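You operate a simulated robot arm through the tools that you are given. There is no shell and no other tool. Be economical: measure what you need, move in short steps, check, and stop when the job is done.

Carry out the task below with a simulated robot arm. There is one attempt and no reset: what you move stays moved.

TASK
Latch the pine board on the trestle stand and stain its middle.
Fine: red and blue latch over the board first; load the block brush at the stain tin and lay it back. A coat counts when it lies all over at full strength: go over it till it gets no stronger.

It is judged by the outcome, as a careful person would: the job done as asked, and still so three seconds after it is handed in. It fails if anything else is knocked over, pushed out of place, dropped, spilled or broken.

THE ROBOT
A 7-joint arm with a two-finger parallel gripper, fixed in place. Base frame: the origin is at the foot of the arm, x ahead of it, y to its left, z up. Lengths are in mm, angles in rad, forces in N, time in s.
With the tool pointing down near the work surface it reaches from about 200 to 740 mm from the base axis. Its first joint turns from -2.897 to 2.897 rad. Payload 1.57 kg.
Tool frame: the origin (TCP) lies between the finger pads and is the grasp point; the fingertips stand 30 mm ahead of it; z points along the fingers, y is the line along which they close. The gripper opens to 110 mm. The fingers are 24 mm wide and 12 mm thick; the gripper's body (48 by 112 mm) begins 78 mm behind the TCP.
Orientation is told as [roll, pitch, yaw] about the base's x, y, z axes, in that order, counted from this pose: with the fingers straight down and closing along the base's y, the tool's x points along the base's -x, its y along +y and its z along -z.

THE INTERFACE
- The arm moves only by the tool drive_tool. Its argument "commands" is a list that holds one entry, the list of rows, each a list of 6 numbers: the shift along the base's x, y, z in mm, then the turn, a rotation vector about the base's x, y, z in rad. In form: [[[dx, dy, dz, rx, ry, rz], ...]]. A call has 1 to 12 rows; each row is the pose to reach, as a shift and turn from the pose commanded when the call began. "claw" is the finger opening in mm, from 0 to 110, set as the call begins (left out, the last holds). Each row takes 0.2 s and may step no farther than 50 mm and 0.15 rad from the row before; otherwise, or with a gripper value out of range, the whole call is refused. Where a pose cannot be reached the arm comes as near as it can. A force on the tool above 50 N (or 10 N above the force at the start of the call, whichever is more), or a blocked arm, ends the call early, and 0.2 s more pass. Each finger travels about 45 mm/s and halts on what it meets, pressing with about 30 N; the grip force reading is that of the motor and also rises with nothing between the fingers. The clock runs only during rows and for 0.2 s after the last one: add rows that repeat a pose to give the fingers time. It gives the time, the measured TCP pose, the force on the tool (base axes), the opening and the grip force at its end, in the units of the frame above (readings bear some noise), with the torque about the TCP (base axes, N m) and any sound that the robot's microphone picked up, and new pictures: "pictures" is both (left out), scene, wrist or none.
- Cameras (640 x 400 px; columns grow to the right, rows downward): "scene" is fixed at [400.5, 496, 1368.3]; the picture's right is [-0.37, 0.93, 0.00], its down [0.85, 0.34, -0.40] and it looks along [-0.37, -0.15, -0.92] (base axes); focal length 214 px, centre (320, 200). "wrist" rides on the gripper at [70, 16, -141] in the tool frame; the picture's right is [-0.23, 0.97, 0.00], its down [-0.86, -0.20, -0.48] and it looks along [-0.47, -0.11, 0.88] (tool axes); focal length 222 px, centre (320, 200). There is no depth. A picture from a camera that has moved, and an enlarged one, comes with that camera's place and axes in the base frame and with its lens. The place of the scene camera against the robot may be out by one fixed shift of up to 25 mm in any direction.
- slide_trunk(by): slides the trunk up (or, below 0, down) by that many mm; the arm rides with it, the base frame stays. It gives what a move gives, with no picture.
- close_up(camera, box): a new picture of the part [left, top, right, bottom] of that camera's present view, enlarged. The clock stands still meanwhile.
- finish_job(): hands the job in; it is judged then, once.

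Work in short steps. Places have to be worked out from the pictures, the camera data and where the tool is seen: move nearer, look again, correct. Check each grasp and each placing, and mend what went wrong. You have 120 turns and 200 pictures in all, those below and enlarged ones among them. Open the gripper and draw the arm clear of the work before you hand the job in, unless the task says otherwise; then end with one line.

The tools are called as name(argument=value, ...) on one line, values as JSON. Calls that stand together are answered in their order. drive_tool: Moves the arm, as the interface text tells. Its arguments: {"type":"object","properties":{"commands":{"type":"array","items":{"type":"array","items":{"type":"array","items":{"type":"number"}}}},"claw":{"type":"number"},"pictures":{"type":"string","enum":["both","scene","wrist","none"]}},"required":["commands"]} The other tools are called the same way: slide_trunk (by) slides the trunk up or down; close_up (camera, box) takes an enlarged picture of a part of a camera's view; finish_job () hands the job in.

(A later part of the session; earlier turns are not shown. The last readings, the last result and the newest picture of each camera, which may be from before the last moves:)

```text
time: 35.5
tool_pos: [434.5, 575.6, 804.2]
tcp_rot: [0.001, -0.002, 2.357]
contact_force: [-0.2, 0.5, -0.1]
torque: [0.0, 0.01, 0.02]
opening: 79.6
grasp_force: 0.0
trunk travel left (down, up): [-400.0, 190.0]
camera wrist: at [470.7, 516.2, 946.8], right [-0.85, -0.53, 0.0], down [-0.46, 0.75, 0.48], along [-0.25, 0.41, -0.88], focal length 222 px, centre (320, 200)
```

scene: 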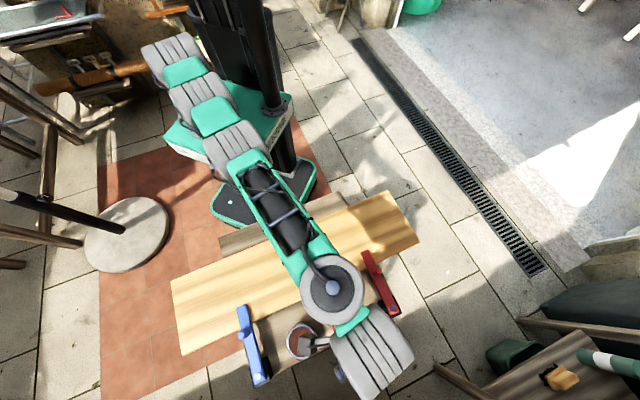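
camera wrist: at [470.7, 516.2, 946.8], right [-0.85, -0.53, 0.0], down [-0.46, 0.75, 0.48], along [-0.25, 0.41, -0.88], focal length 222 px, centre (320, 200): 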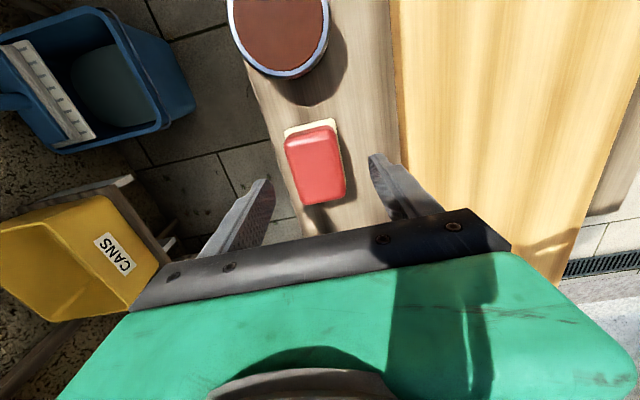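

The gripper is centred over the brush. I lower to z 775 and look again.

drive_tool(commands=[[[0, 0, -15, 0, 0, 0], [0, 1, -29, 0, 0, 0], [0, 1, -29, 0, 0, 0]]], pictures="none")

close_up(camera="wrist", box=[220, 80, 440, 230])

```text
time: 36.3
tool_pos: [435.3, 577.7, 774.0]
tcp_rot: [0.0, 0.001, 2.357]
contact_force: [0.2, 0.5, 0.5]
torque: [0.01, -0.02, 0.01]
opening: 79.8
grasp_force: 0.1
trunk travel left (down, up): [-400.0, 190.0]
```

```text
2.67 times, centred on (330, 155) of wrist
camera zoom: at [472.0, 518.1, 916.7], right [-0.85, -0.53, 0.0], down [-0.46, 0.75, 0.48], along [-0.25, 0.41, -0.88], focal length 592 px, centre (293, 320)
```

zoom: 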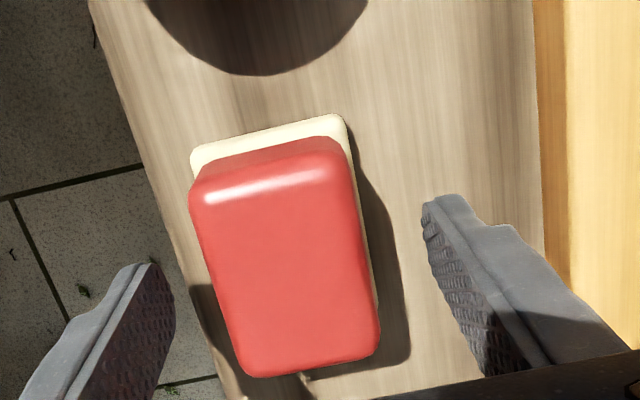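

The brush centre is (437,578), top ≈758. I lower to z≈769 and close on it.

drive_tool(commands=[[[1, 0, -5, 0, 0, 0], [1, 0, -5, 0, 0, 0]]], pictures="none")

drive_tool(commands=[[[0, 0, 0, 0, 0, 0], [0, 0, 0, 0, 0, 0], [0, 0, 0, 0, 0, 0]]], claw=30, pictures="wrist")

```text
time: 36.9
tool_pos: [436.1, 577.3, 769.6]
tcp_rot: [0.0, 0.001, 2.355]
contact_force: [-0.9, -0.4, -0.4]
torque: [-0.01, 0.01, 0.02]
opening: 80.4
grasp_force: 0.1
trunk travel left (down, up): [-400.0, 190.0]
```

```text
time: 37.7
tool_pos: [436.1, 578.0, 769.0]
tcp_rot: [0.0, -0.002, 2.356]
contact_force: [-0.4, 0.3, -0.7]
torque: [0.01, 0.02, 0.01]
opening: 45.2
grasp_force: 21.2
trunk travel left (down, up): [-400.0, 190.0]
camera wrist: at [472.9, 517.5, 912.5], right [-0.85, -0.53, 0.0], down [-0.46, 0.75, 0.48], along [-0.25, 0.41, -0.88], focal length 222 px, centre (320, 200)
```

wrist: 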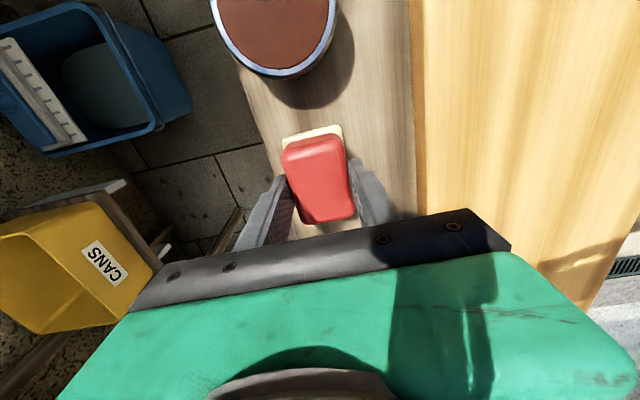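

Brush gripped at 45 mm with 21 N. I lift it 60 mm and check.

drive_tool(commands=[[[0, 0, 10, 0, 0, 0], [0, 0, 35, 0, 0, 0], [0, 0, 60, 0, 0, 0], [0, 0, 60, 0, 0, 0]]], claw=20, pictures="wrist")

close_up(camera="wrist", box=[200, 0, 400, 140])

```text
time: 38.7
tool_pos: [433.8, 574.5, 831.0]
tcp_rot: [0.0, 0.0, 2.356]
contact_force: [0.2, -0.6, -0.2]
torque: [0.02, 0.01, 0.0]
opening: 45.0
grasp_force: 29.6
out of reach, approached as far as the arm can: row 2, 3, 4
trunk travel left (down, up): [-400.0, 190.0]
camera wrist: at [471.1, 513.6, 972.2], right [-0.85, -0.53, 0.0], down [-0.46, 0.75, 0.48], along [-0.25, 0.41, -0.88], focal length 222 px, centre (320, 200)
```

wrist: 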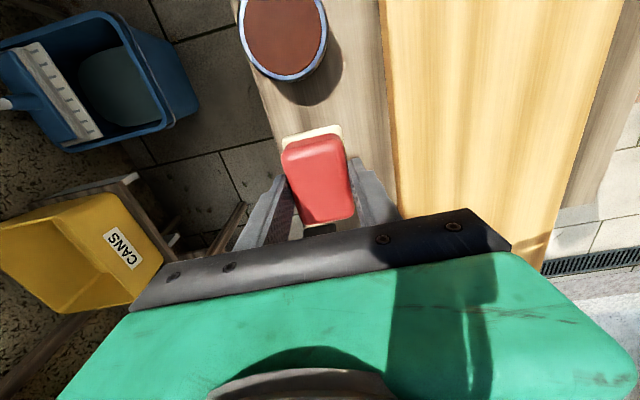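

```text
2.86 times, centred on (300, 70) of wrist
camera zoom: at [471.1, 513.6, 972.2], right [-0.85, -0.53, 0.0], down [-0.46, 0.75, 0.48], along [-0.25, 0.41, -0.88], focal length 635 px, centre (377, 571)
```

zoom: 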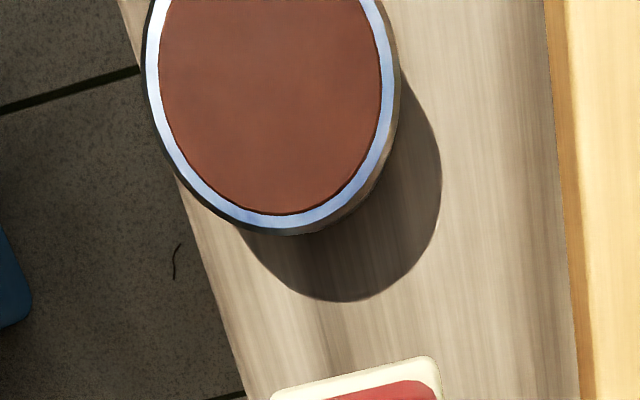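

The brush is held and lifted. I carry it over the tin at (513,498.5), at this height (bottom ≈20 mm above the rim).

drive_tool(commands=[[[20, -19, 0, 0, 0, 0], [40, -38, 0, 0, 0, 0], [60, -57, 0, 0, 0, 0], [79, -76, 0, 0, 0, 0], [79, -76, 0, 0, 0, 0]]], pictures="both")

close_up(camera="wrist", box=[220, 80, 420, 220])

close_up(camera="scene", box=[220, 280, 380, 380])

```text
time: 39.9
tool_pos: [511.4, 498.3, 830.0]
tcp_rot: [0.0, 0.001, 2.357]
contact_force: [-0.6, -0.6, -1.2]
torque: [0.02, 0.0, -0.01]
opening: 44.8
grasp_force: 29.9
trunk travel left (down, up): [-400.0, 190.0]
camera wrist: at [548.7, 438.7, 973.0], right [-0.85, -0.53, 0.0], down [-0.46, 0.75, 0.48], along [-0.25, 0.41, -0.88], focal length 222 px, centre (320, 200)
```

scene: 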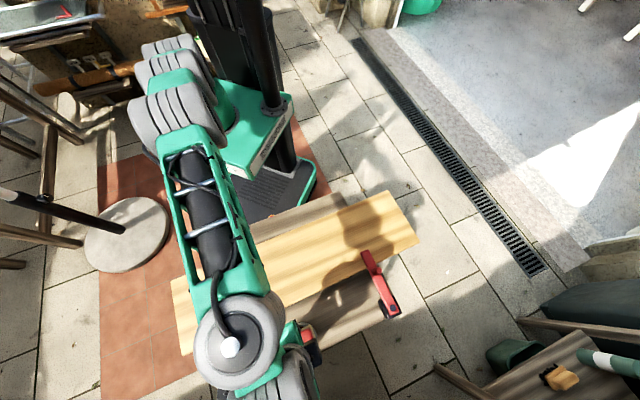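
wrist: 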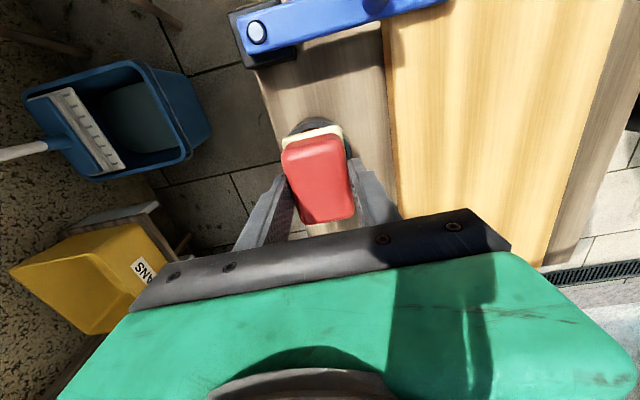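

```text
2.86 times, centred on (320, 150) of wrist
camera zoom: at [548.7, 438.7, 973.0], right [-0.85, -0.53, 0.0], down [-0.46, 0.75, 0.48], along [-0.25, 0.41, -0.88], focal length 635 px, centre (320, 343)
```

zoom: 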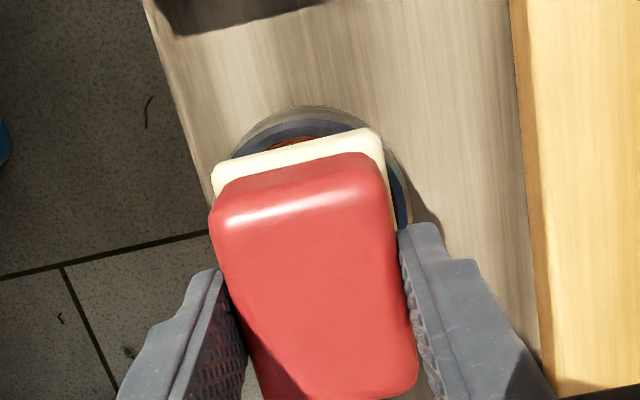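

```text
4.00 times, centred on (300, 330) of scene
camera zoom: at [400.5, 496.0, 1368.3], right [-0.37, 0.93, 0.0], down [0.85, 0.34, -0.4], along [-0.37, -0.15, -0.92], focal length 858 px, centre (400, -320)
```

zoom: 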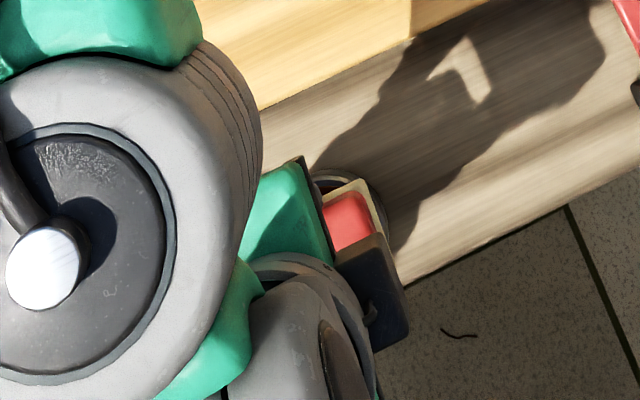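

The brush hangs over the tin. I lower it slowly, watching for contact.

drive_tool(commands=[[[2, 0, -6, 0, 0, 0], [2, 0, -12, 0, 0, 0], [2, 0, -16, 0, 0, 0], [2, 0, -20, 0, 0, 0], [2, 0, -20, 0, 0, 0]]], pictures="none")

close_up(camera="wrist", box=[220, 80, 420, 220])

```text
time: 41.1
tool_pos: [514.9, 497.4, 809.4]
tcp_rot: [0.002, 0.001, 2.355]
contact_force: [0.8, -0.3, 0.1]
torque: [0.01, -0.04, -0.01]
opening: 45.1
grasp_force: 30.0
trunk travel left (down, up): [-400.0, 190.0]
```

```text
2.86 times, centred on (320, 150) of wrist
camera zoom: at [551.8, 437.7, 951.8], right [-0.85, -0.53, 0.0], down [-0.46, 0.75, 0.48], along [-0.25, 0.41, -0.88], focal length 635 px, centre (320, 343)
```

zoom: 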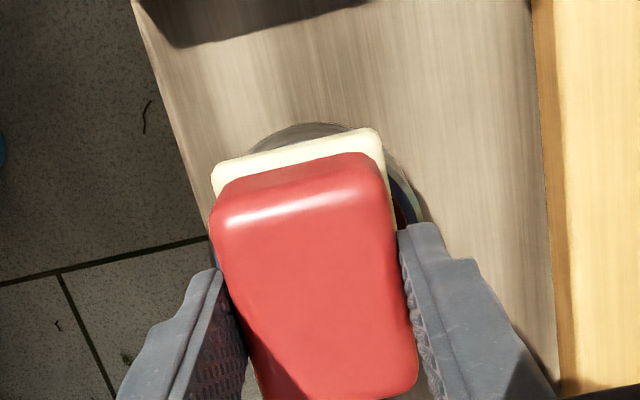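

No contact at 809. The tin sits ~5 mm to the board side of the brush; I correct and continue down in 2 mm steps.

drive_tool(commands=[[[-3, -3, 0, 0, 0, 0], [-3, -3, -2, 0, 0, 0], [-3, -3, -4, 0, 0, 0], [-3, -3, -6, 0, 0, 0], [-3, -3, -8, 0, 0, 0], [-3, -3, -10, 0, 0, 0], [-3, -3, -10, 0, 0, 0]]], pictures="none")

close_up(camera="wrist", box=[220, 80, 420, 220])

```text
time: 42.7
tool_pos: [511.2, 495.5, 802.1]
tcp_rot: [-0.009, -0.001, 2.356]
contact_force: [1.8, -0.8, 23.5]
torque: [-0.14, 0.12, 0.01]
opening: 45.3
grasp_force: 30.0
trunk travel left (down, up): [-400.0, 190.0]
```

```text
2.86 times, centred on (320, 150) of wrist
camera zoom: at [547.8, 434.2, 945.5], right [-0.85, -0.53, -0.01], down [-0.47, 0.74, 0.48], along [-0.25, 0.41, -0.88], focal length 635 px, centre (320, 343)
```

zoom: 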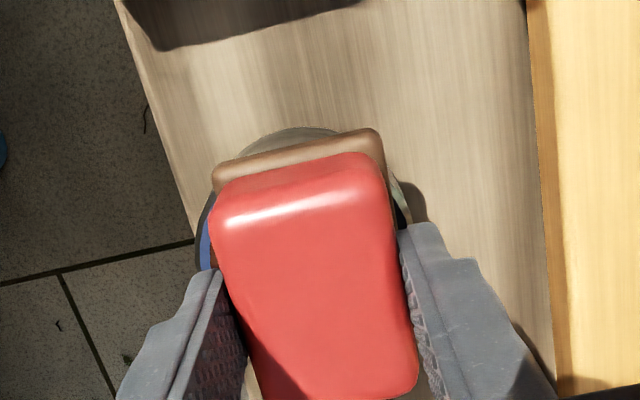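

The pad turned brown: the brush is loaded (23 N on the rim). I lift it clear.

drive_tool(commands=[[[0, 0, 12, 0, 0, 0], [0, 0, 40, 0, 0, 0], [0, 0, 70, 0, 0, 0], [0, 0, 70, 0, 0, 0]]], pictures="both")

close_up(camera="scene", box=[160, 180, 430, 360])

close_up(camera="wrist", box=[200, 0, 400, 140])

```text
time: 43.7
tool_pos: [511.5, 494.7, 867.2]
tcp_rot: [0.003, 0.0, 2.356]
contact_force: [0.4, -0.1, -1.4]
torque: [0.0, -0.02, 0.01]
opening: 45.1
grasp_force: 30.0
trunk travel left (down, up): [-400.0, 190.0]
camera wrist: at [548.6, 434.0, 1010.9], right [-0.85, -0.53, 0.0], down [-0.46, 0.75, 0.48], along [-0.25, 0.41, -0.88], focal length 222 px, centre (320, 200)
```

scene: 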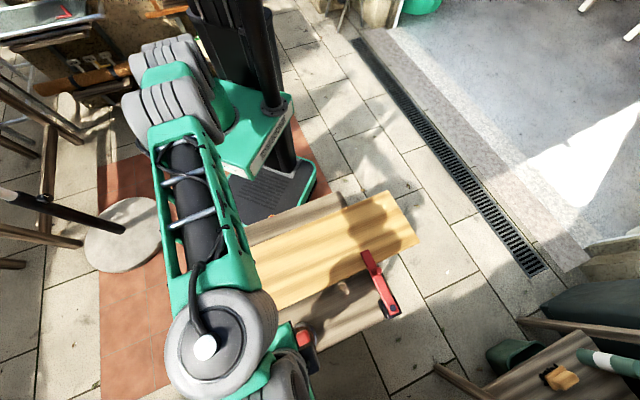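
wrist: 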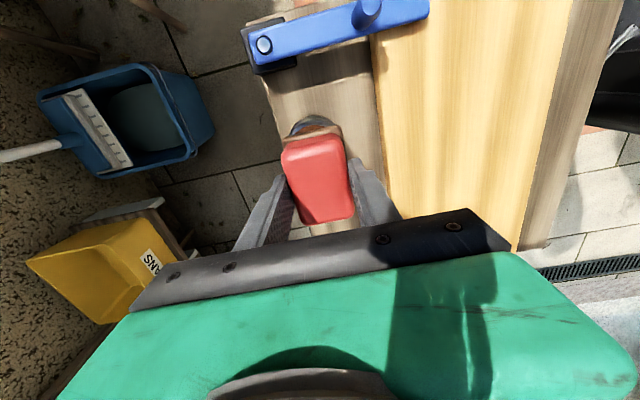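

```text
2.22 times, centred on (295, 270) of scene
camera zoom: at [400.5, 496.0, 1368.3], right [-0.37, 0.93, 0.0], down [0.85, 0.34, -0.4], along [-0.37, -0.15, -0.92], focal length 477 px, centre (376, 44)
```

zoom: 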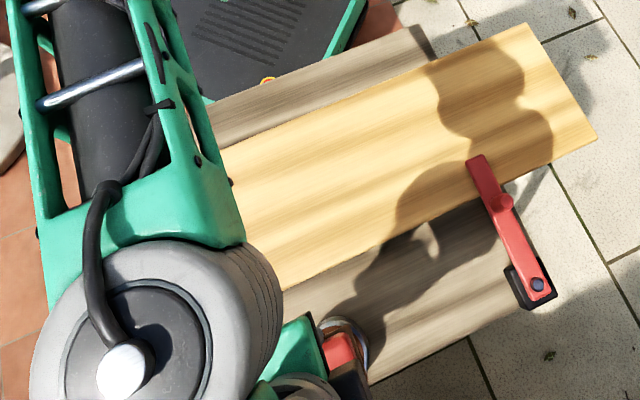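

```text
2.86 times, centred on (300, 70) of wrist
camera zoom: at [548.6, 434.0, 1010.9], right [-0.85, -0.53, 0.0], down [-0.46, 0.75, 0.48], along [-0.25, 0.41, -0.88], focal length 635 px, centre (377, 571)
```

zoom: 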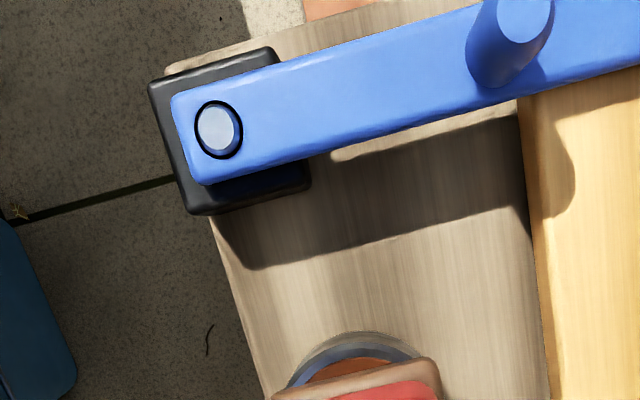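

No markings on the board, so I take its middle as the central stretch about (343.6,413.7), clear of the latches, across the full width. I carry the brush above the start of the centre strip.

drive_tool(commands=[[[-27, -35, 0, 0, 0, 0], [-54, -70, 0, 0, 0, 0], [-81, -106, 0, 0, 0, 0], [-107, -142, -5, 0, 0, 0], [-107, -142, -40, 0, 0, 0], [-107, -142, -62, 0, 0, 0], [-107, -142, -62, 0, 0, 0]]], pictures="both")

```text
time: 45.3
tool_pos: [403.2, 352.0, 806.2]
tcp_rot: [0.0, -0.001, 2.357]
contact_force: [-0.3, 0.4, -0.6]
torque: [-0.01, 0.0, -0.01]
opening: 45.0
grasp_force: 29.8
trunk travel left (down, up): [-400.0, 190.0]
camera wrist: at [440.7, 292.4, 948.8], right [-0.85, -0.53, 0.0], down [-0.46, 0.75, 0.48], along [-0.25, 0.41, -0.88], focal length 222 px, centre (320, 200)
```

scene: 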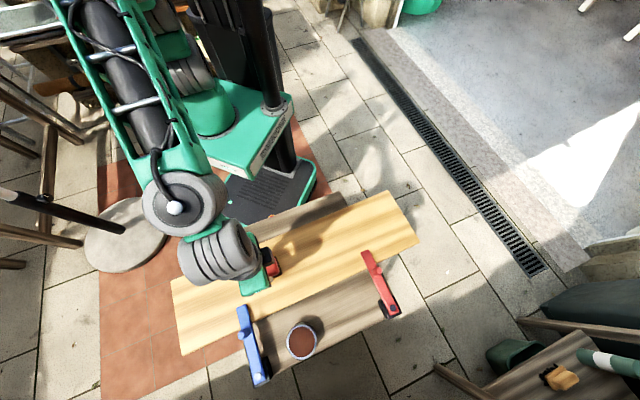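
wrist: 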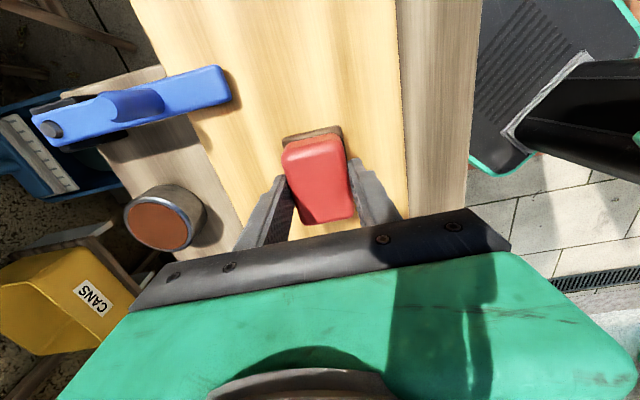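

I lower in small steps to feel the board.

drive_tool(commands=[[[0, 0, -6, 0, 0, 0], [0, 0, -10, 0, 0, 0], [0, 0, -13, 0, 0, 0], [0, 0, -16, 0, 0, 0], [0, 0, -19, 0, 0, 0], [0, 0, -19, 0, 0, 0]]], pictures="none")

```text
time: 46.7
tool_pos: [404.7, 353.9, 790.1]
tcp_rot: [-0.004, 0.0, 2.356]
contact_force: [-0.5, -1.0, 26.4]
torque: [-0.21, 0.21, -0.01]
opening: 45.2
grasp_force: 30.2
trunk travel left (down, up): [-400.0, 190.0]
```

Contact at z≈790.5 (26 N). I ease up 1.5 mm and stroke along the board by 170 mm.

drive_tool(commands=[[[0, 0, 1.5, 0, 0, 0], [-15, 15, 1.5, 0, 0, 0], [-30, 30, 1.5, 0, 0, 0], [-45, 45, 1.5, 0, 0, 0], [-60, 60, 1.5, 0, 0, 0], [-75, 75, 1.5, 0, 0, 0], [-90, 90, 1.5, 0, 0, 0], [-105, 105, 1.5, 0, 0, 0], [-120, 120, 1.5, 0, 0, 0], [-120, 120, 1.5, 0, 0, 0]]], pictures="both")

```text
time: 48.9
tool_pos: [282.7, 471.0, 790.1]
tcp_rot: [-0.001, -0.001, 2.357]
contact_force: [3.3, -4.5, 22.1]
torque: [-0.1, -0.05, -0.05]
opening: 45.4
grasp_force: 30.0
trunk travel left (down, up): [-400.0, 190.0]
camera wrist: at [320.2, 410.4, 932.4], right [-0.85, -0.53, 0.0], down [-0.46, 0.75, 0.48], along [-0.25, 0.41, -0.88], focal length 222 px, centre (320, 200)
```

scene: 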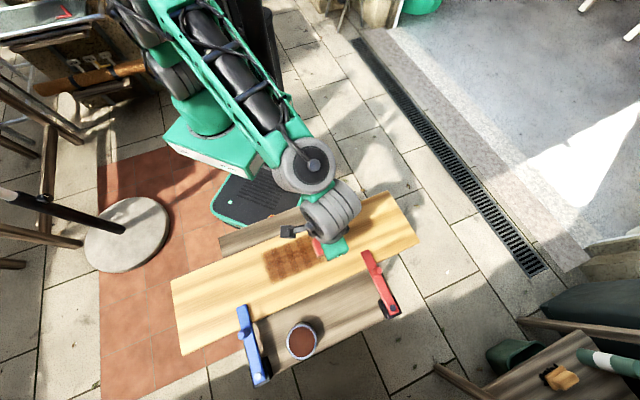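
wrist: 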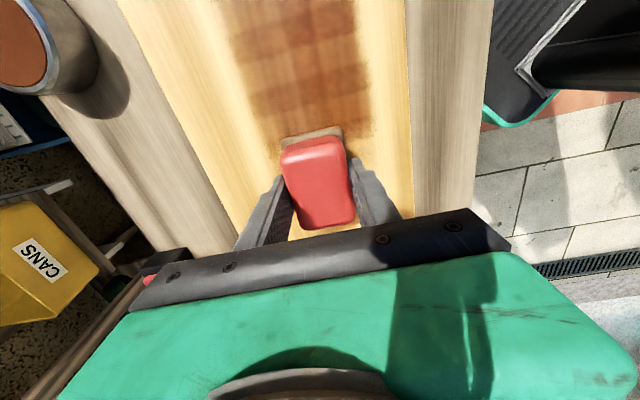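

The stain is going on. I enlarge both views to judge its strength and where it lies.

close_up(camera="scene", box=[200, 190, 400, 330])

close_up(camera="wrist", box=[180, 0, 420, 150])

```text
2.86 times, centred on (300, 260) of scene
camera zoom: at [400.5, 496.0, 1368.3], right [-0.37, 0.93, 0.0], down [0.85, 0.34, -0.4], along [-0.37, -0.15, -0.92], focal length 613 px, centre (377, 29)
```

zoom: 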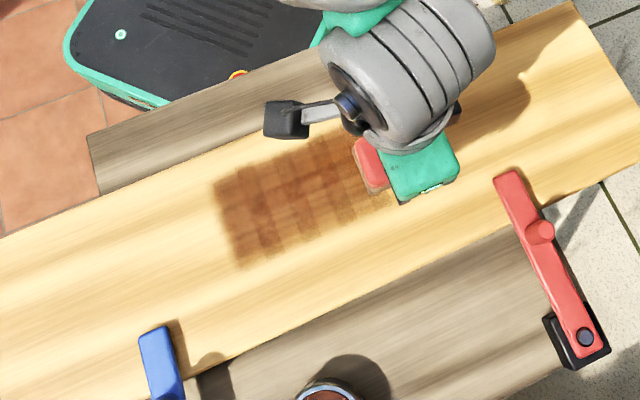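

```text
2.67 times, centred on (300, 75) of wrist
camera zoom: at [320.2, 410.4, 932.4], right [-0.85, -0.53, 0.0], down [-0.46, 0.75, 0.48], along [-0.25, 0.41, -0.88], focal length 592 px, centre (373, 533)
```

zoom: 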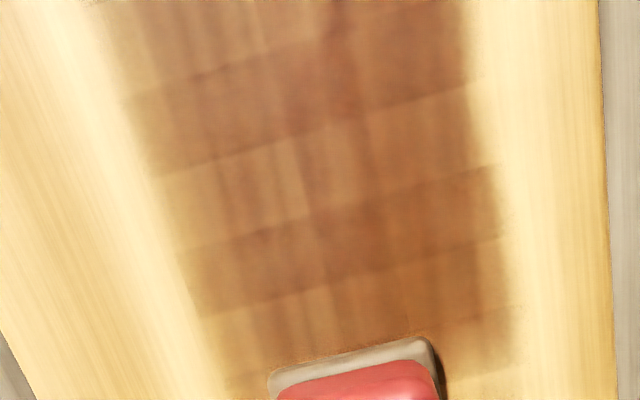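

The strip is lighter toward the end and the pad is fading. I stroke back over it to see whether there is stain left.

drive_tool(commands=[[[15, -15, 0, 0, 0, 0], [30, -30, 0, 0, 0, 0], [45, -45, 0, 0, 0, 0], [60, -60, 0, 0, 0, 0], [75, -75, 0, 0, 0, 0], [90, -90, 0, 0, 0, 0], [105, -105, 0, 0, 0, 0], [120, -120, 0, 0, 0, 0], [120, -120, 15, 0, 0, 0], [120, -120, 50, 0, 0, 0], [120, -120, 90, 0, 0, 0]]], pictures="both")

close_up(camera="scene", box=[200, 190, 400, 330])

close_up(camera="wrist", box=[200, 60, 440, 220])

```text
time: 51.3
tool_pos: [405.3, 353.1, 878.9]
tcp_rot: [0.004, -0.002, 2.356]
contact_force: [0.2, -0.1, 0.2]
torque: [0.0, 0.02, -0.01]
opening: 45.0
grasp_force: 29.6
trunk travel left (down, up): [-400.0, 190.0]
camera wrist: at [442.4, 293.3, 1020.8], right [-0.85, -0.53, 0.0], down [-0.46, 0.75, 0.48], along [-0.25, 0.41, -0.88], focal length 222 px, centre (320, 200)
```

scene: 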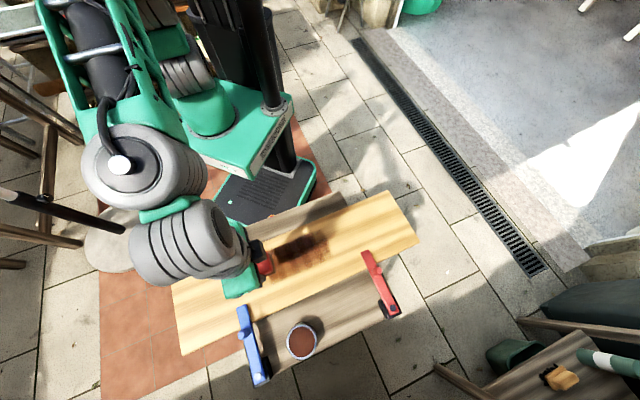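
wrist: 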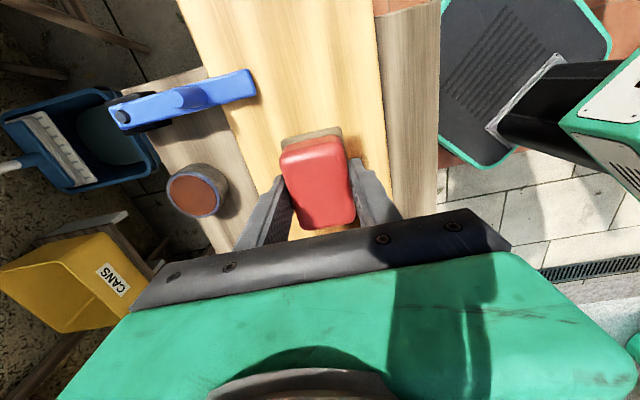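

```text
2.86 times, centred on (300, 260) of scene
camera zoom: at [400.5, 496.0, 1368.3], right [-0.37, 0.93, 0.0], down [0.85, 0.34, -0.4], along [-0.37, -0.15, -0.92], focal length 613 px, centre (377, 29)
```

zoom: 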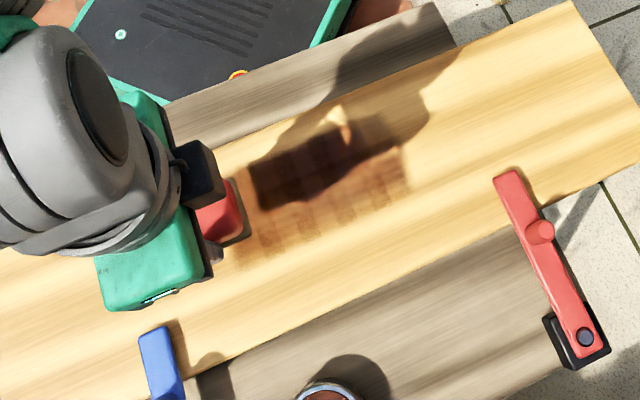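

```text
2.50 times, centred on (320, 140) of wrist
camera zoom: at [442.4, 293.3, 1020.8], right [-0.85, -0.53, 0.0], down [-0.46, 0.75, 0.48], along [-0.25, 0.41, -0.88], focal length 555 px, centre (320, 350)
```

zoom: 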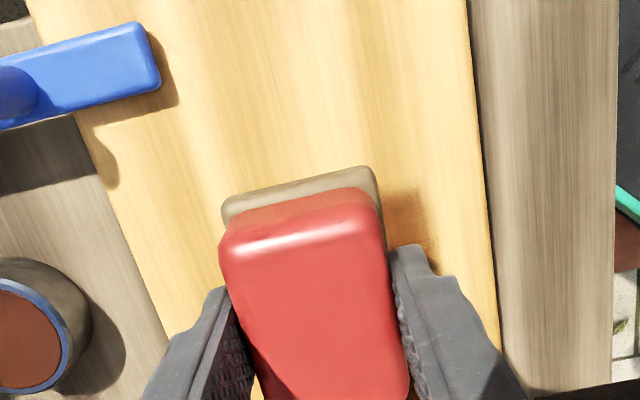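

The stain lies from about a=−43 to 132 along the board, symmetric about its middle, so a patch there seems to take the coat. The pad is dry: I go back to the tin and reload.

drive_tool(commands=[[[27, 35, 0, 0, 0, 0], [53, 71, 0, 0, 0, 0], [80, 107, 0, 0, 0, 0], [107, 143, 0, 0, 0, 0], [107, 143, -35, 0, 0, 0], [107, 143, -62, 0, 0, 0], [107, 143, -71, 0, 0, 0], [107, 143, -76, 0, 0, 0], [107, 143, -79, 0, 0, 0], [107, 143, -79, 0, 0, 0]]], pictures="none")

close_up(camera="wrist", box=[220, 80, 420, 220])

close_up(camera="scene", box=[200, 190, 400, 330])

```text
time: 53.5
tool_pos: [511.1, 495.3, 799.1]
tcp_rot: [0.001, -0.001, 2.357]
contact_force: [-0.4, -0.2, 0.0]
torque: [0.0, -0.05, 0.0]
opening: 44.8
grasp_force: 29.6
trunk travel left (down, up): [-400.0, 190.0]
```

```text
2.86 times, centred on (320, 150) of wrist
camera zoom: at [549.2, 435.8, 942.1], right [-0.85, -0.53, 0.0], down [-0.46, 0.75, 0.48], along [-0.25, 0.41, -0.88], focal length 635 px, centre (320, 343)
```

zoom: 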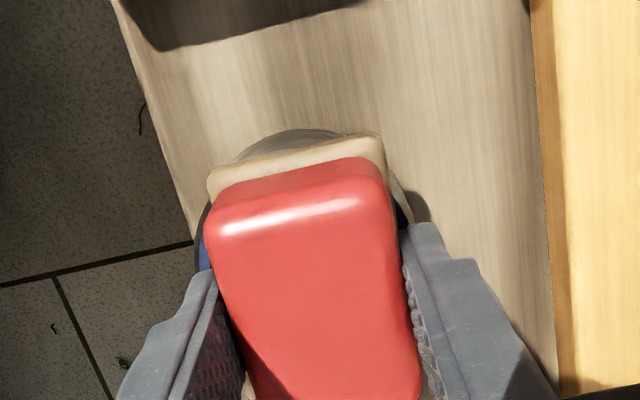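

```text
2.86 times, centred on (300, 260) of scene
camera zoom: at [400.5, 496.0, 1368.3], right [-0.37, 0.93, 0.0], down [0.85, 0.34, -0.4], along [-0.37, -0.15, -0.92], focal length 613 px, centre (377, 29)
```

zoom: 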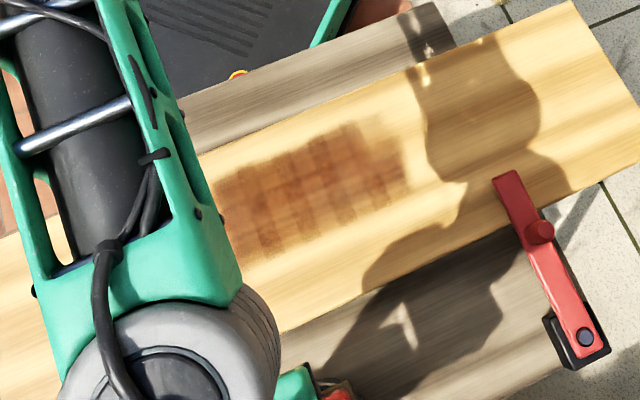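

The brush must have slid up a little in the grip; no contact yet and the pad is pale. I go down further.

drive_tool(commands=[[[0, 0, -2, 0, 0, 0], [0, 0, -4, 0, 0, 0], [0, 0, -5, 0, 0, 0], [0, 0, -5, 0, 0, 0]]], pictures="none")

close_up(camera="wrist", box=[220, 80, 420, 220])

```text
time: 54.5
tool_pos: [512.0, 494.8, 796.2]
tcp_rot: [-0.001, -0.001, 2.356]
contact_force: [-0.5, -0.3, 7.0]
torque: [-0.14, 0.11, -0.01]
opening: 44.9
grasp_force: 30.0
trunk travel left (down, up): [-400.0, 190.0]
```

```text
2.86 times, centred on (320, 150) of wrist
camera zoom: at [548.7, 435.0, 938.6], right [-0.85, -0.53, 0.0], down [-0.46, 0.75, 0.48], along [-0.25, 0.41, -0.88], focal length 635 px, centre (320, 343)
```

zoom: 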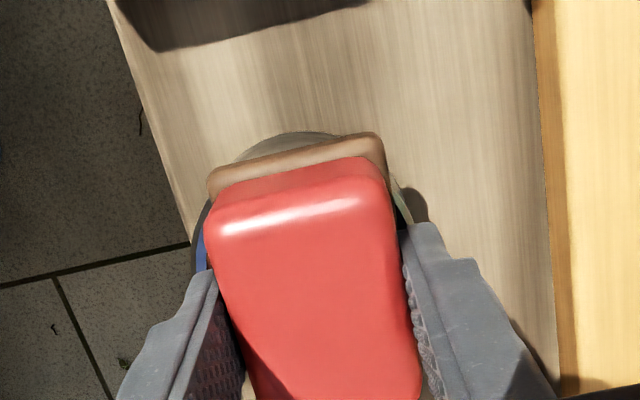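

Loaded again. I carry it over to a strip nearer the far edge (w≈500) to see how far the middle patch reaches.

drive_tool(commands=[[[0, 0, 12, 0, 0, 0], [0, 0, 50, 0, 0, 0], [-26, -33, 70, 0, 0, 0], [-52, -66, 70, 0, 0, 0], [-80, -100, 70, 0, 0, 0], [-107, -134, 70, 0, 0, 0], [-133, -167, 60, 0, 0, 0], [-133, -167, 20, 0, 0, 0], [-133, -167, 0, 0, 0, 0], [-133, -167, -4, 0, 0, 0], [-133, -167, -7, 0, 0, 0], [-133, -167, -7, 0, 0, 0]]], pictures="none")

```text
time: 57.1
tool_pos: [379.3, 327.5, 789.3]
tcp_rot: [-0.002, 0.001, 2.355]
contact_force: [-1.3, -2.9, 14.9]
torque: [-0.29, 0.21, 0.02]
opening: 45.0
grasp_force: 30.1
trunk travel left (down, up): [-400.0, 190.0]
```

15 N contact. I stroke along and back at this height.

drive_tool(commands=[[[-15, 15, 0, 0, 0, 0], [-30, 30, 0, 0, 0, 0], [-45, 45, 0, 0, 0, 0], [-60, 60, 0, 0, 0, 0], [-75, 75, 0, 0, 0, 0], [-90, 90, 0, 0, 0, 0], [-105, 105, 0, 0, 0, 0], [-120, 120, 0, 0, 0, 0], [-120, 120, 0, 0, 0, 0]]], pictures="wrist")

close_up(camera="wrist", box=[180, 0, 420, 150])

close_up(camera="scene", box=[200, 190, 400, 330])

```text
time: 59.1
tool_pos: [258.2, 447.0, 789.6]
tcp_rot: [0.0, -0.002, 2.357]
contact_force: [5.3, -5.0, 28.0]
torque: [-0.27, -0.11, -0.05]
opening: 45.1
grasp_force: 30.1
trunk travel left (down, up): [-400.0, 190.0]
camera wrist: at [295.2, 386.6, 932.2], right [-0.85, -0.53, 0.0], down [-0.46, 0.74, 0.48], along [-0.25, 0.41, -0.88], focal length 222 px, centre (320, 200)
```

wrist: 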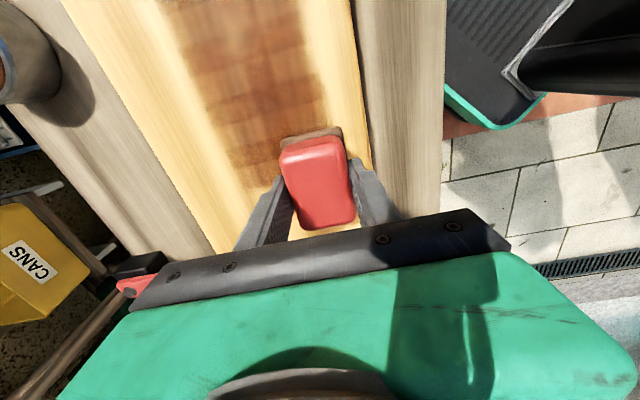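

```text
2.67 times, centred on (300, 75) of wrist
camera zoom: at [295.2, 386.6, 932.2], right [-0.85, -0.53, 0.0], down [-0.46, 0.74, 0.48], along [-0.25, 0.41, -0.88], focal length 592 px, centre (373, 533)
```

zoom: 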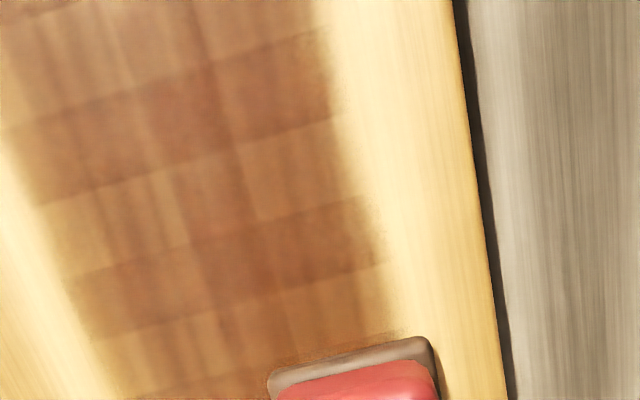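

```text
2.86 times, centred on (300, 260) of scene
camera zoom: at [400.5, 496.0, 1368.3], right [-0.37, 0.93, 0.0], down [0.85, 0.34, -0.4], along [-0.37, -0.15, -0.92], focal length 613 px, centre (377, 29)
```

zoom: 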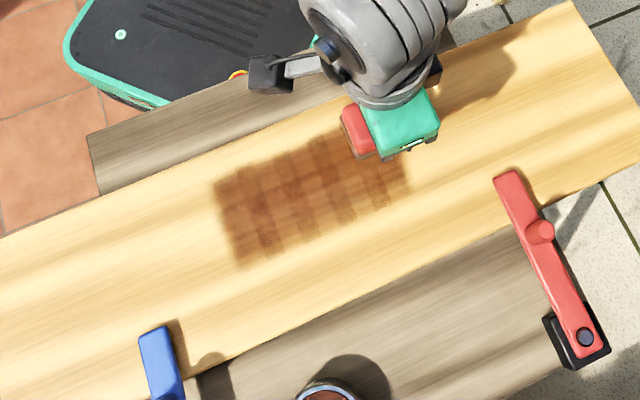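

The stain stops at the same edges although the brush went beyond, so the middle patch is about 175 × 87 mm (a −43…132, w 485…572). I return along the nearer half (w≈545).

drive_tool(commands=[[[16, 16, 0, 0, 0, 0], [32, 32, 0, 0, 0, 0], [45, 19, 0, 0, 0, 0], [58, 6, 0, 0, 0, 0], [71, -7, 0, 0, 0, 0], [84, -20, 0, 0, 0, 0], [97, -33, 0, 0, 0, 0], [110, -46, 0, 0, 0, 0], [123, -59, 0, 0, 0, 0], [136, -72, 0, 0, 0, 0], [148, -84, 0, 0, 0, 0], [148, -84, 0, 0, 0, 0]]], pictures="both")

close_up(camera="scene", box=[200, 190, 400, 330])

```text
time: 61.7
tool_pos: [406.9, 363.7, 789.6]
tcp_rot: [-0.002, 0.0, 2.357]
contact_force: [-5.5, 5.2, 29.8]
torque: [0.15, 0.26, 0.08]
opening: 44.9
grasp_force: 29.7
trunk travel left (down, up): [-400.0, 190.0]
camera wrist: at [443.1, 303.5, 932.3], right [-0.85, -0.53, 0.0], down [-0.46, 0.75, 0.48], along [-0.25, 0.41, -0.88], focal length 222 px, centre (320, 200)
```

scene: 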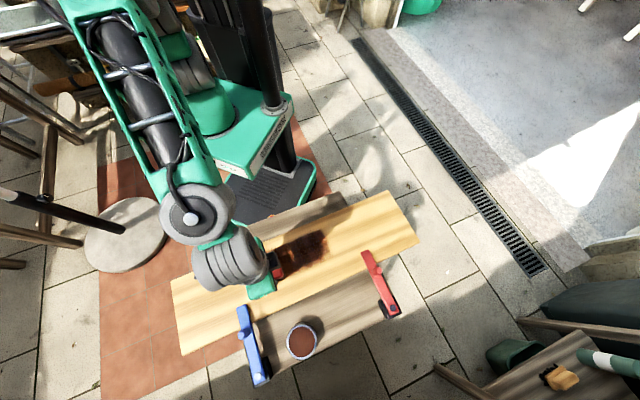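
wrist: 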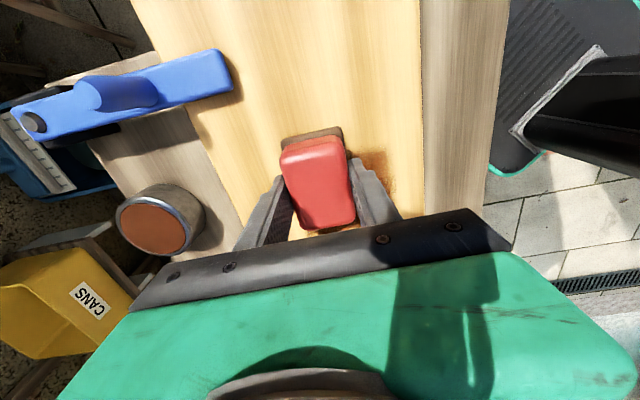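

```text
2.86 times, centred on (300, 260) of scene
camera zoom: at [400.5, 496.0, 1368.3], right [-0.37, 0.93, 0.0], down [0.85, 0.34, -0.4], along [-0.37, -0.15, -0.92], focal length 613 px, centre (377, 29)
```

zoom: 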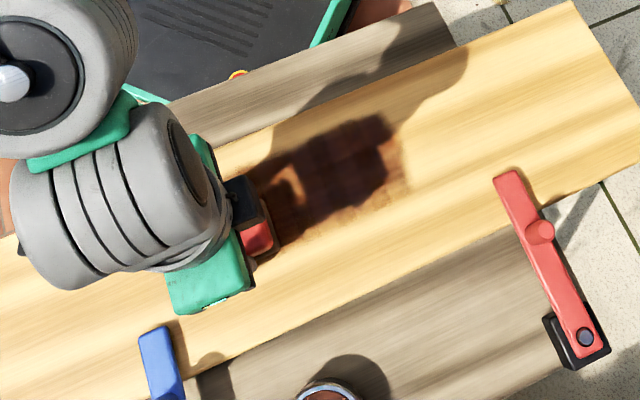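

Pad still brown. I do another lap: forward along w≈550, then back along w≈508.

drive_tool(commands=[[[-5, 15, 0.5, 0, 0, 0], [-17, 27, 0.5, 0, 0, 0], [-29, 39, 0.5, 0, 0, 0], [-41, 51, 0.5, 0, 0, 0], [-53, 63, 0.5, 0, 0, 0], [-65, 75, 0.5, 0, 0, 0], [-77, 87, 0.5, 0, 0, 0], [-89, 99, 0.5, 0, 0, 0], [-101, 111, 0.5, 0, 0, 0], [-110, 120, 0.5, 0, 0, 0], [-125, 105, 0.5, 0, 0, 0], [-140, 90, 0.5, 0, 0, 0]]], pictures="none")

drive_tool(commands=[[[10, -10, 0, 0, 0, 0], [22, -22, 0, 0, 0, 0], [34, -34, 0, 0, 0, 0], [46, -46, 0, 0, 0, 0], [58, -58, 0, 0, 0, 0], [70, -70, 0, 0, 0, 0], [82, -82, 0, 0, 0, 0], [94, -94, 0, 0, 0, 0], [106, -106, 0, 0, 0, 0], [118, -118, 0, 0, 0, 0], [118, -118, 15, 0, 0, 0], [118, -118, 60, 0, 0, 0]]], pictures="wrist")

```text
time: 64.3
tool_pos: [265.4, 455.7, 789.0]
tcp_rot: [-0.004, -0.002, 2.359]
contact_force: [2.8, 5.8, 29.0]
torque: [-0.17, 0.05, 0.03]
opening: 45.1
grasp_force: 30.3
trunk travel left (down, up): [-400.0, 190.0]
```

```text
time: 66.9
tool_pos: [382.7, 333.8, 847.5]
tcp_rot: [0.003, -0.001, 2.355]
contact_force: [-0.6, 0.1, -0.6]
torque: [-0.03, 0.01, 0.02]
opening: 45.0
grasp_force: 30.0
trunk travel left (down, up): [-400.0, 190.0]
camera wrist: at [420.1, 274.1, 989.5], right [-0.85, -0.53, 0.0], down [-0.46, 0.75, 0.48], along [-0.25, 0.4, -0.88], focal length 222 px, centre (320, 200)
```

wrist: 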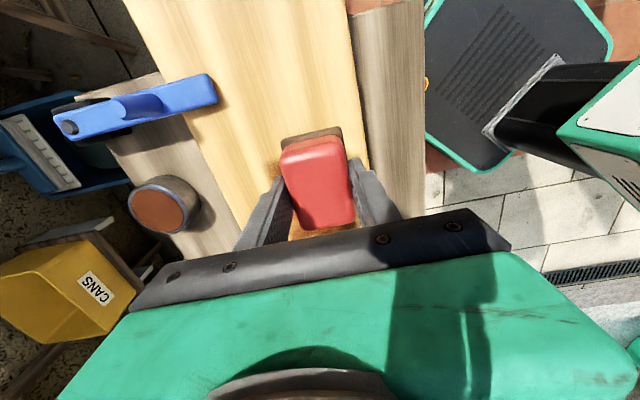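

I swing the camera over the patch to inspect the coat.

drive_tool(commands=[[[-30, 32, 15, 0, 0, 0], [-60, 64, 30, 0, 0, 0], [-90, 96, 45, 0, 0, 0], [-120, 128, 60, 0, 0, 0], [-140, 150, 60, 0, 0, 0], [-140, 150, 60, 0, 0, 0]]], pictures="wrist")

close_up(camera="wrist", box=[180, 0, 420, 150])

close_up(camera="scene", box=[200, 190, 400, 330])

```text
time: 68.3
tool_pos: [241.4, 486.1, 906.8]
tcp_rot: [-0.001, -0.001, 2.357]
contact_force: [-0.6, 0.1, -1.1]
torque: [-0.02, 0.01, -0.02]
opening: 44.9
grasp_force: 30.7
trunk travel left (down, up): [-400.0, 190.0]
camera wrist: at [280.0, 425.7, 1049.2], right [-0.85, -0.53, 0.0], down [-0.46, 0.75, 0.48], along [-0.25, 0.41, -0.88], focal length 222 px, centre (320, 200)
```

wrist: 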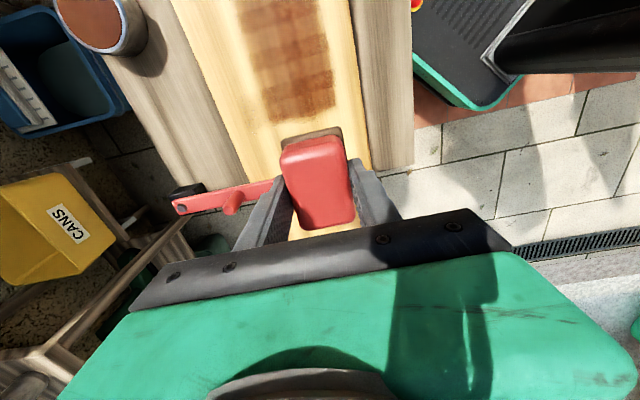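

```text
2.67 times, centred on (300, 75) of wrist
camera zoom: at [280.0, 425.7, 1049.2], right [-0.85, -0.53, 0.0], down [-0.46, 0.75, 0.48], along [-0.25, 0.41, -0.88], focal length 592 px, centre (373, 533)
```

zoom: 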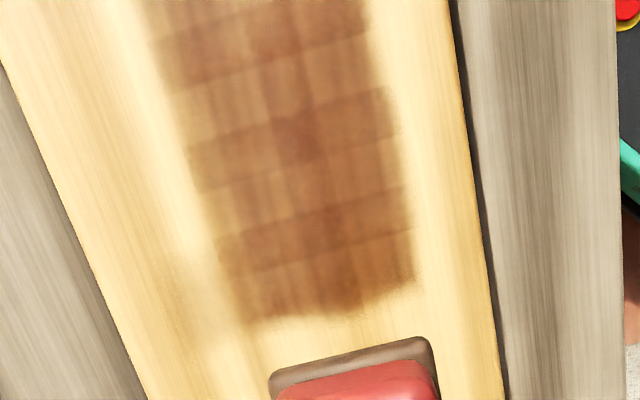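

```text
2.86 times, centred on (300, 260) of scene
camera zoom: at [400.5, 496.0, 1368.3], right [-0.37, 0.93, 0.0], down [0.85, 0.34, -0.4], along [-0.37, -0.15, -0.92], focal length 613 px, centre (377, 29)
```

zoom: 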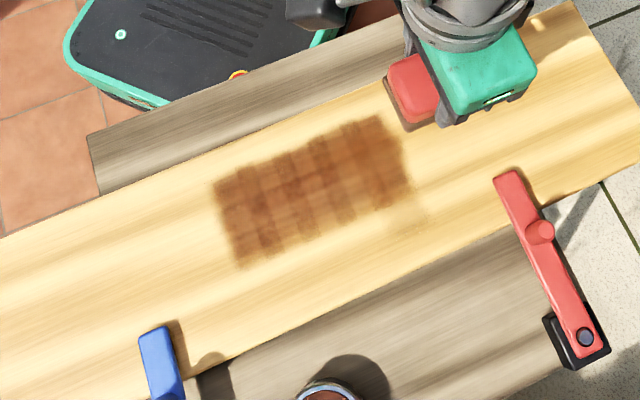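

Only part of the board's width is dark, and a faint cell shows beyond it near the corner at w≈585, so the patch extends nearer the stand edge. I go over a strip along w≈588 next.

drive_tool(commands=[[[45, 8, -20, 0, 0, 0], [89, 17, -40, 0, 0, 0], [89, 17, -80, 0, 0, 0], [89, 17, -105, 0, 0, 0], [89, 17, -114, 0, 0, 0], [89, 17, -118, 0, 0, 0], [89, 17, -119, 0, 0, 0]]], pictures="none")

```text
time: 69.9
tool_pos: [335.9, 502.1, 789.8]
tcp_rot: [-0.001, 0.001, 2.356]
contact_force: [1.8, -1.8, 6.4]
torque: [-0.29, -0.08, 0.01]
opening: 45.0
grasp_force: 30.0
trunk travel left (down, up): [-400.0, 190.0]
```

Light contact at w≈592. I stroke toward the blue side.

drive_tool(commands=[[[-6, 6, -1, 0, 0, 0], [6, -6, -1, 0, 0, 0], [18, -18, -1, 0, 0, 0], [30, -30, -1, 0, 0, 0], [42, -42, -1, 0, 0, 0], [54, -54, -1, 0, 0, 0], [66, -66, -1, 0, 0, 0], [78, -78, -1, 0, 0, 0], [90, -90, -1, 0, 0, 0], [102, -102, -1, 0, 0, 0], [106, -106, -1, 0, 0, 0]]], pictures="scene")

close_up(camera="scene", box=[200, 190, 400, 330])

```text
time: 72.3
tool_pos: [438.4, 398.4, 791.1]
tcp_rot: [-0.005, -0.001, 2.358]
contact_force: [-5.9, 6.1, 24.0]
torque: [0.07, 0.3, -0.01]
opening: 44.9
grasp_force: 30.2
trunk travel left (down, up): [-400.0, 190.0]
```

scene: 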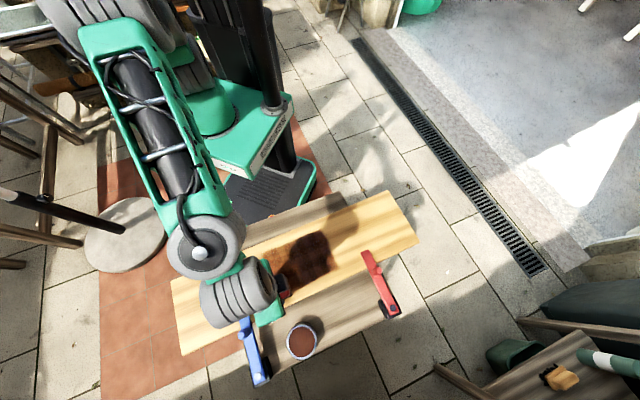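

```text
2.86 times, centred on (300, 260) of scene
camera zoom: at [400.5, 496.0, 1368.3], right [-0.37, 0.93, 0.0], down [0.85, 0.34, -0.4], along [-0.37, -0.15, -0.92], focal length 613 px, centre (377, 29)
```

zoom: 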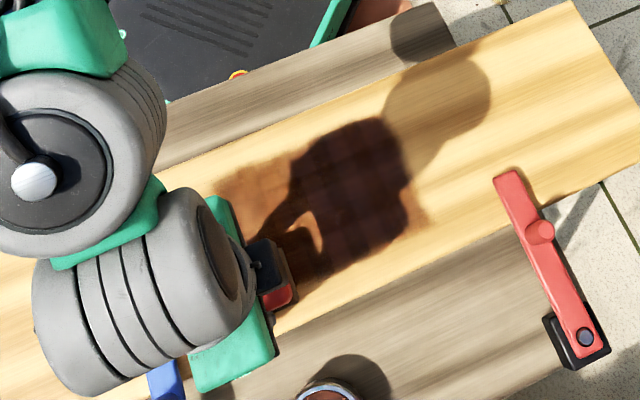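

The stain now reaches toward the near edge too. I lift slightly, cross to the far side (w≈478) and stroke along there.

drive_tool(commands=[[[-10, -10, 12, 0, 0, 0], [-35, -35, 12, 0, 0, 0], [-60, -60, 12, 0, 0, 0], [-80, -80, 12, 0, 0, 0], [-80, -80, 3, 0, 0, 0], [-80, -80, 0, 0, 0, 0], [-92, -68, 0, 0, 0, 0], [-104, -56, 0, 0, 0, 0], [-116, -44, 0, 0, 0, 0], [-128, -32, 0, 0, 0, 0], [-140, -20, 0, 0, 0, 0], [-152, -8, 0, 0, 0, 0]]], pictures="none")

drive_tool(commands=[[[-12, 12, 0, 0, 0, 0], [-24, 24, 0, 0, 0, 0], [-34, 34, 0, 0, 0, 0], [-34, 34, 0, 0, 0, 0], [-34, 34, 15, 0, 0, 0], [-50, 50, 50, 0, 0, 0], [-70, 70, 90, 0, 0, 0], [-70, 70, 110, 0, 0, 0]]], pictures="both")

close_up(camera="scene", box=[200, 190, 400, 330])

close_up(camera="wrist", box=[160, 0, 400, 150])

```text
time: 74.9
tool_pos: [287.3, 389.6, 790.2]
tcp_rot: [0.0, 0.002, 2.356]
contact_force: [2.7, -2.7, 15.2]
torque: [-0.04, -0.19, -0.06]
opening: 44.9
grasp_force: 30.6
trunk travel left (down, up): [-400.0, 190.0]
```

```text
time: 76.7
tool_pos: [217.9, 459.4, 899.4]
tcp_rot: [0.001, 0.0, 2.355]
contact_force: [0.4, -0.2, -0.8]
torque: [0.02, 0.0, 0.02]
opening: 45.1
grasp_force: 29.9
trunk travel left (down, up): [-400.0, 190.0]
camera wrist: at [254.9, 400.1, 1040.9], right [-0.85, -0.53, 0.0], down [-0.46, 0.75, 0.48], along [-0.25, 0.41, -0.88], focal length 222 px, centre (320, 200)
```

scene: 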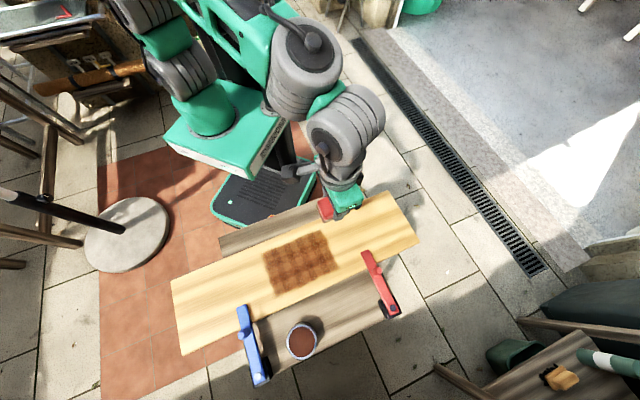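
wrist: 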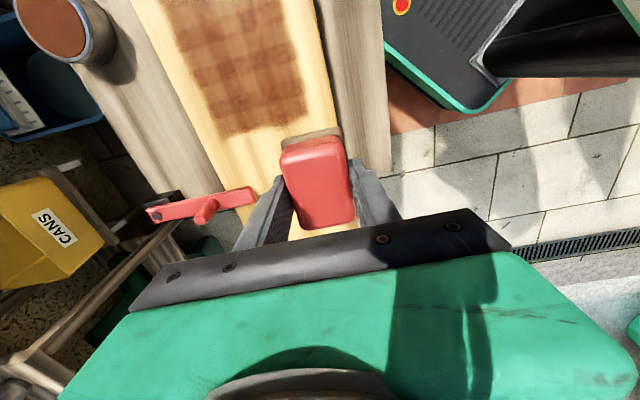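

```text
2.86 times, centred on (300, 260) of scene
camera zoom: at [400.5, 496.0, 1368.3], right [-0.37, 0.93, 0.0], down [0.85, 0.34, -0.4], along [-0.37, -0.15, -0.92], focal length 613 px, centre (377, 29)
```

zoom: 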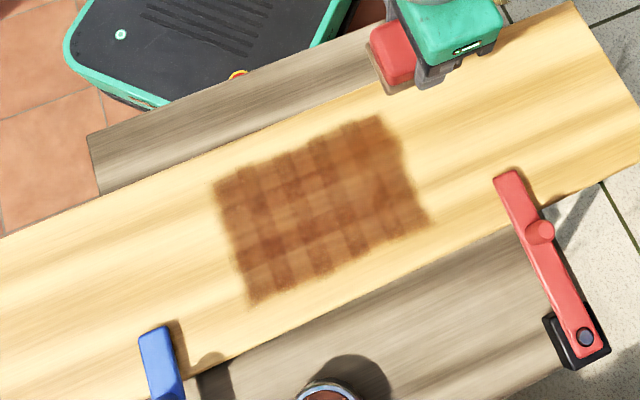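

```text
2.67 times, centred on (280, 75) of wrist
camera zoom: at [254.9, 400.1, 1040.9], right [-0.85, -0.53, 0.0], down [-0.46, 0.75, 0.48], along [-0.25, 0.41, -0.88], focal length 592 px, centre (427, 533)
```

zoom: 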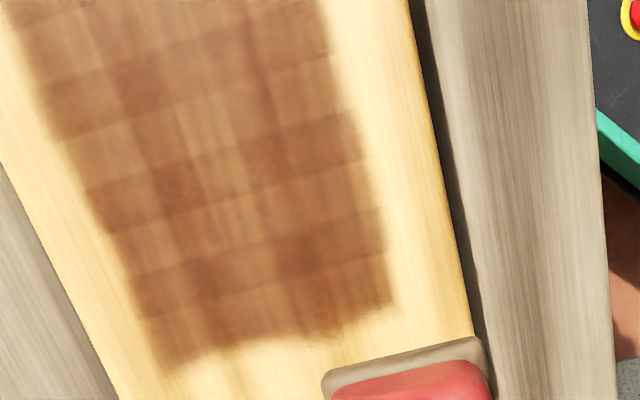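

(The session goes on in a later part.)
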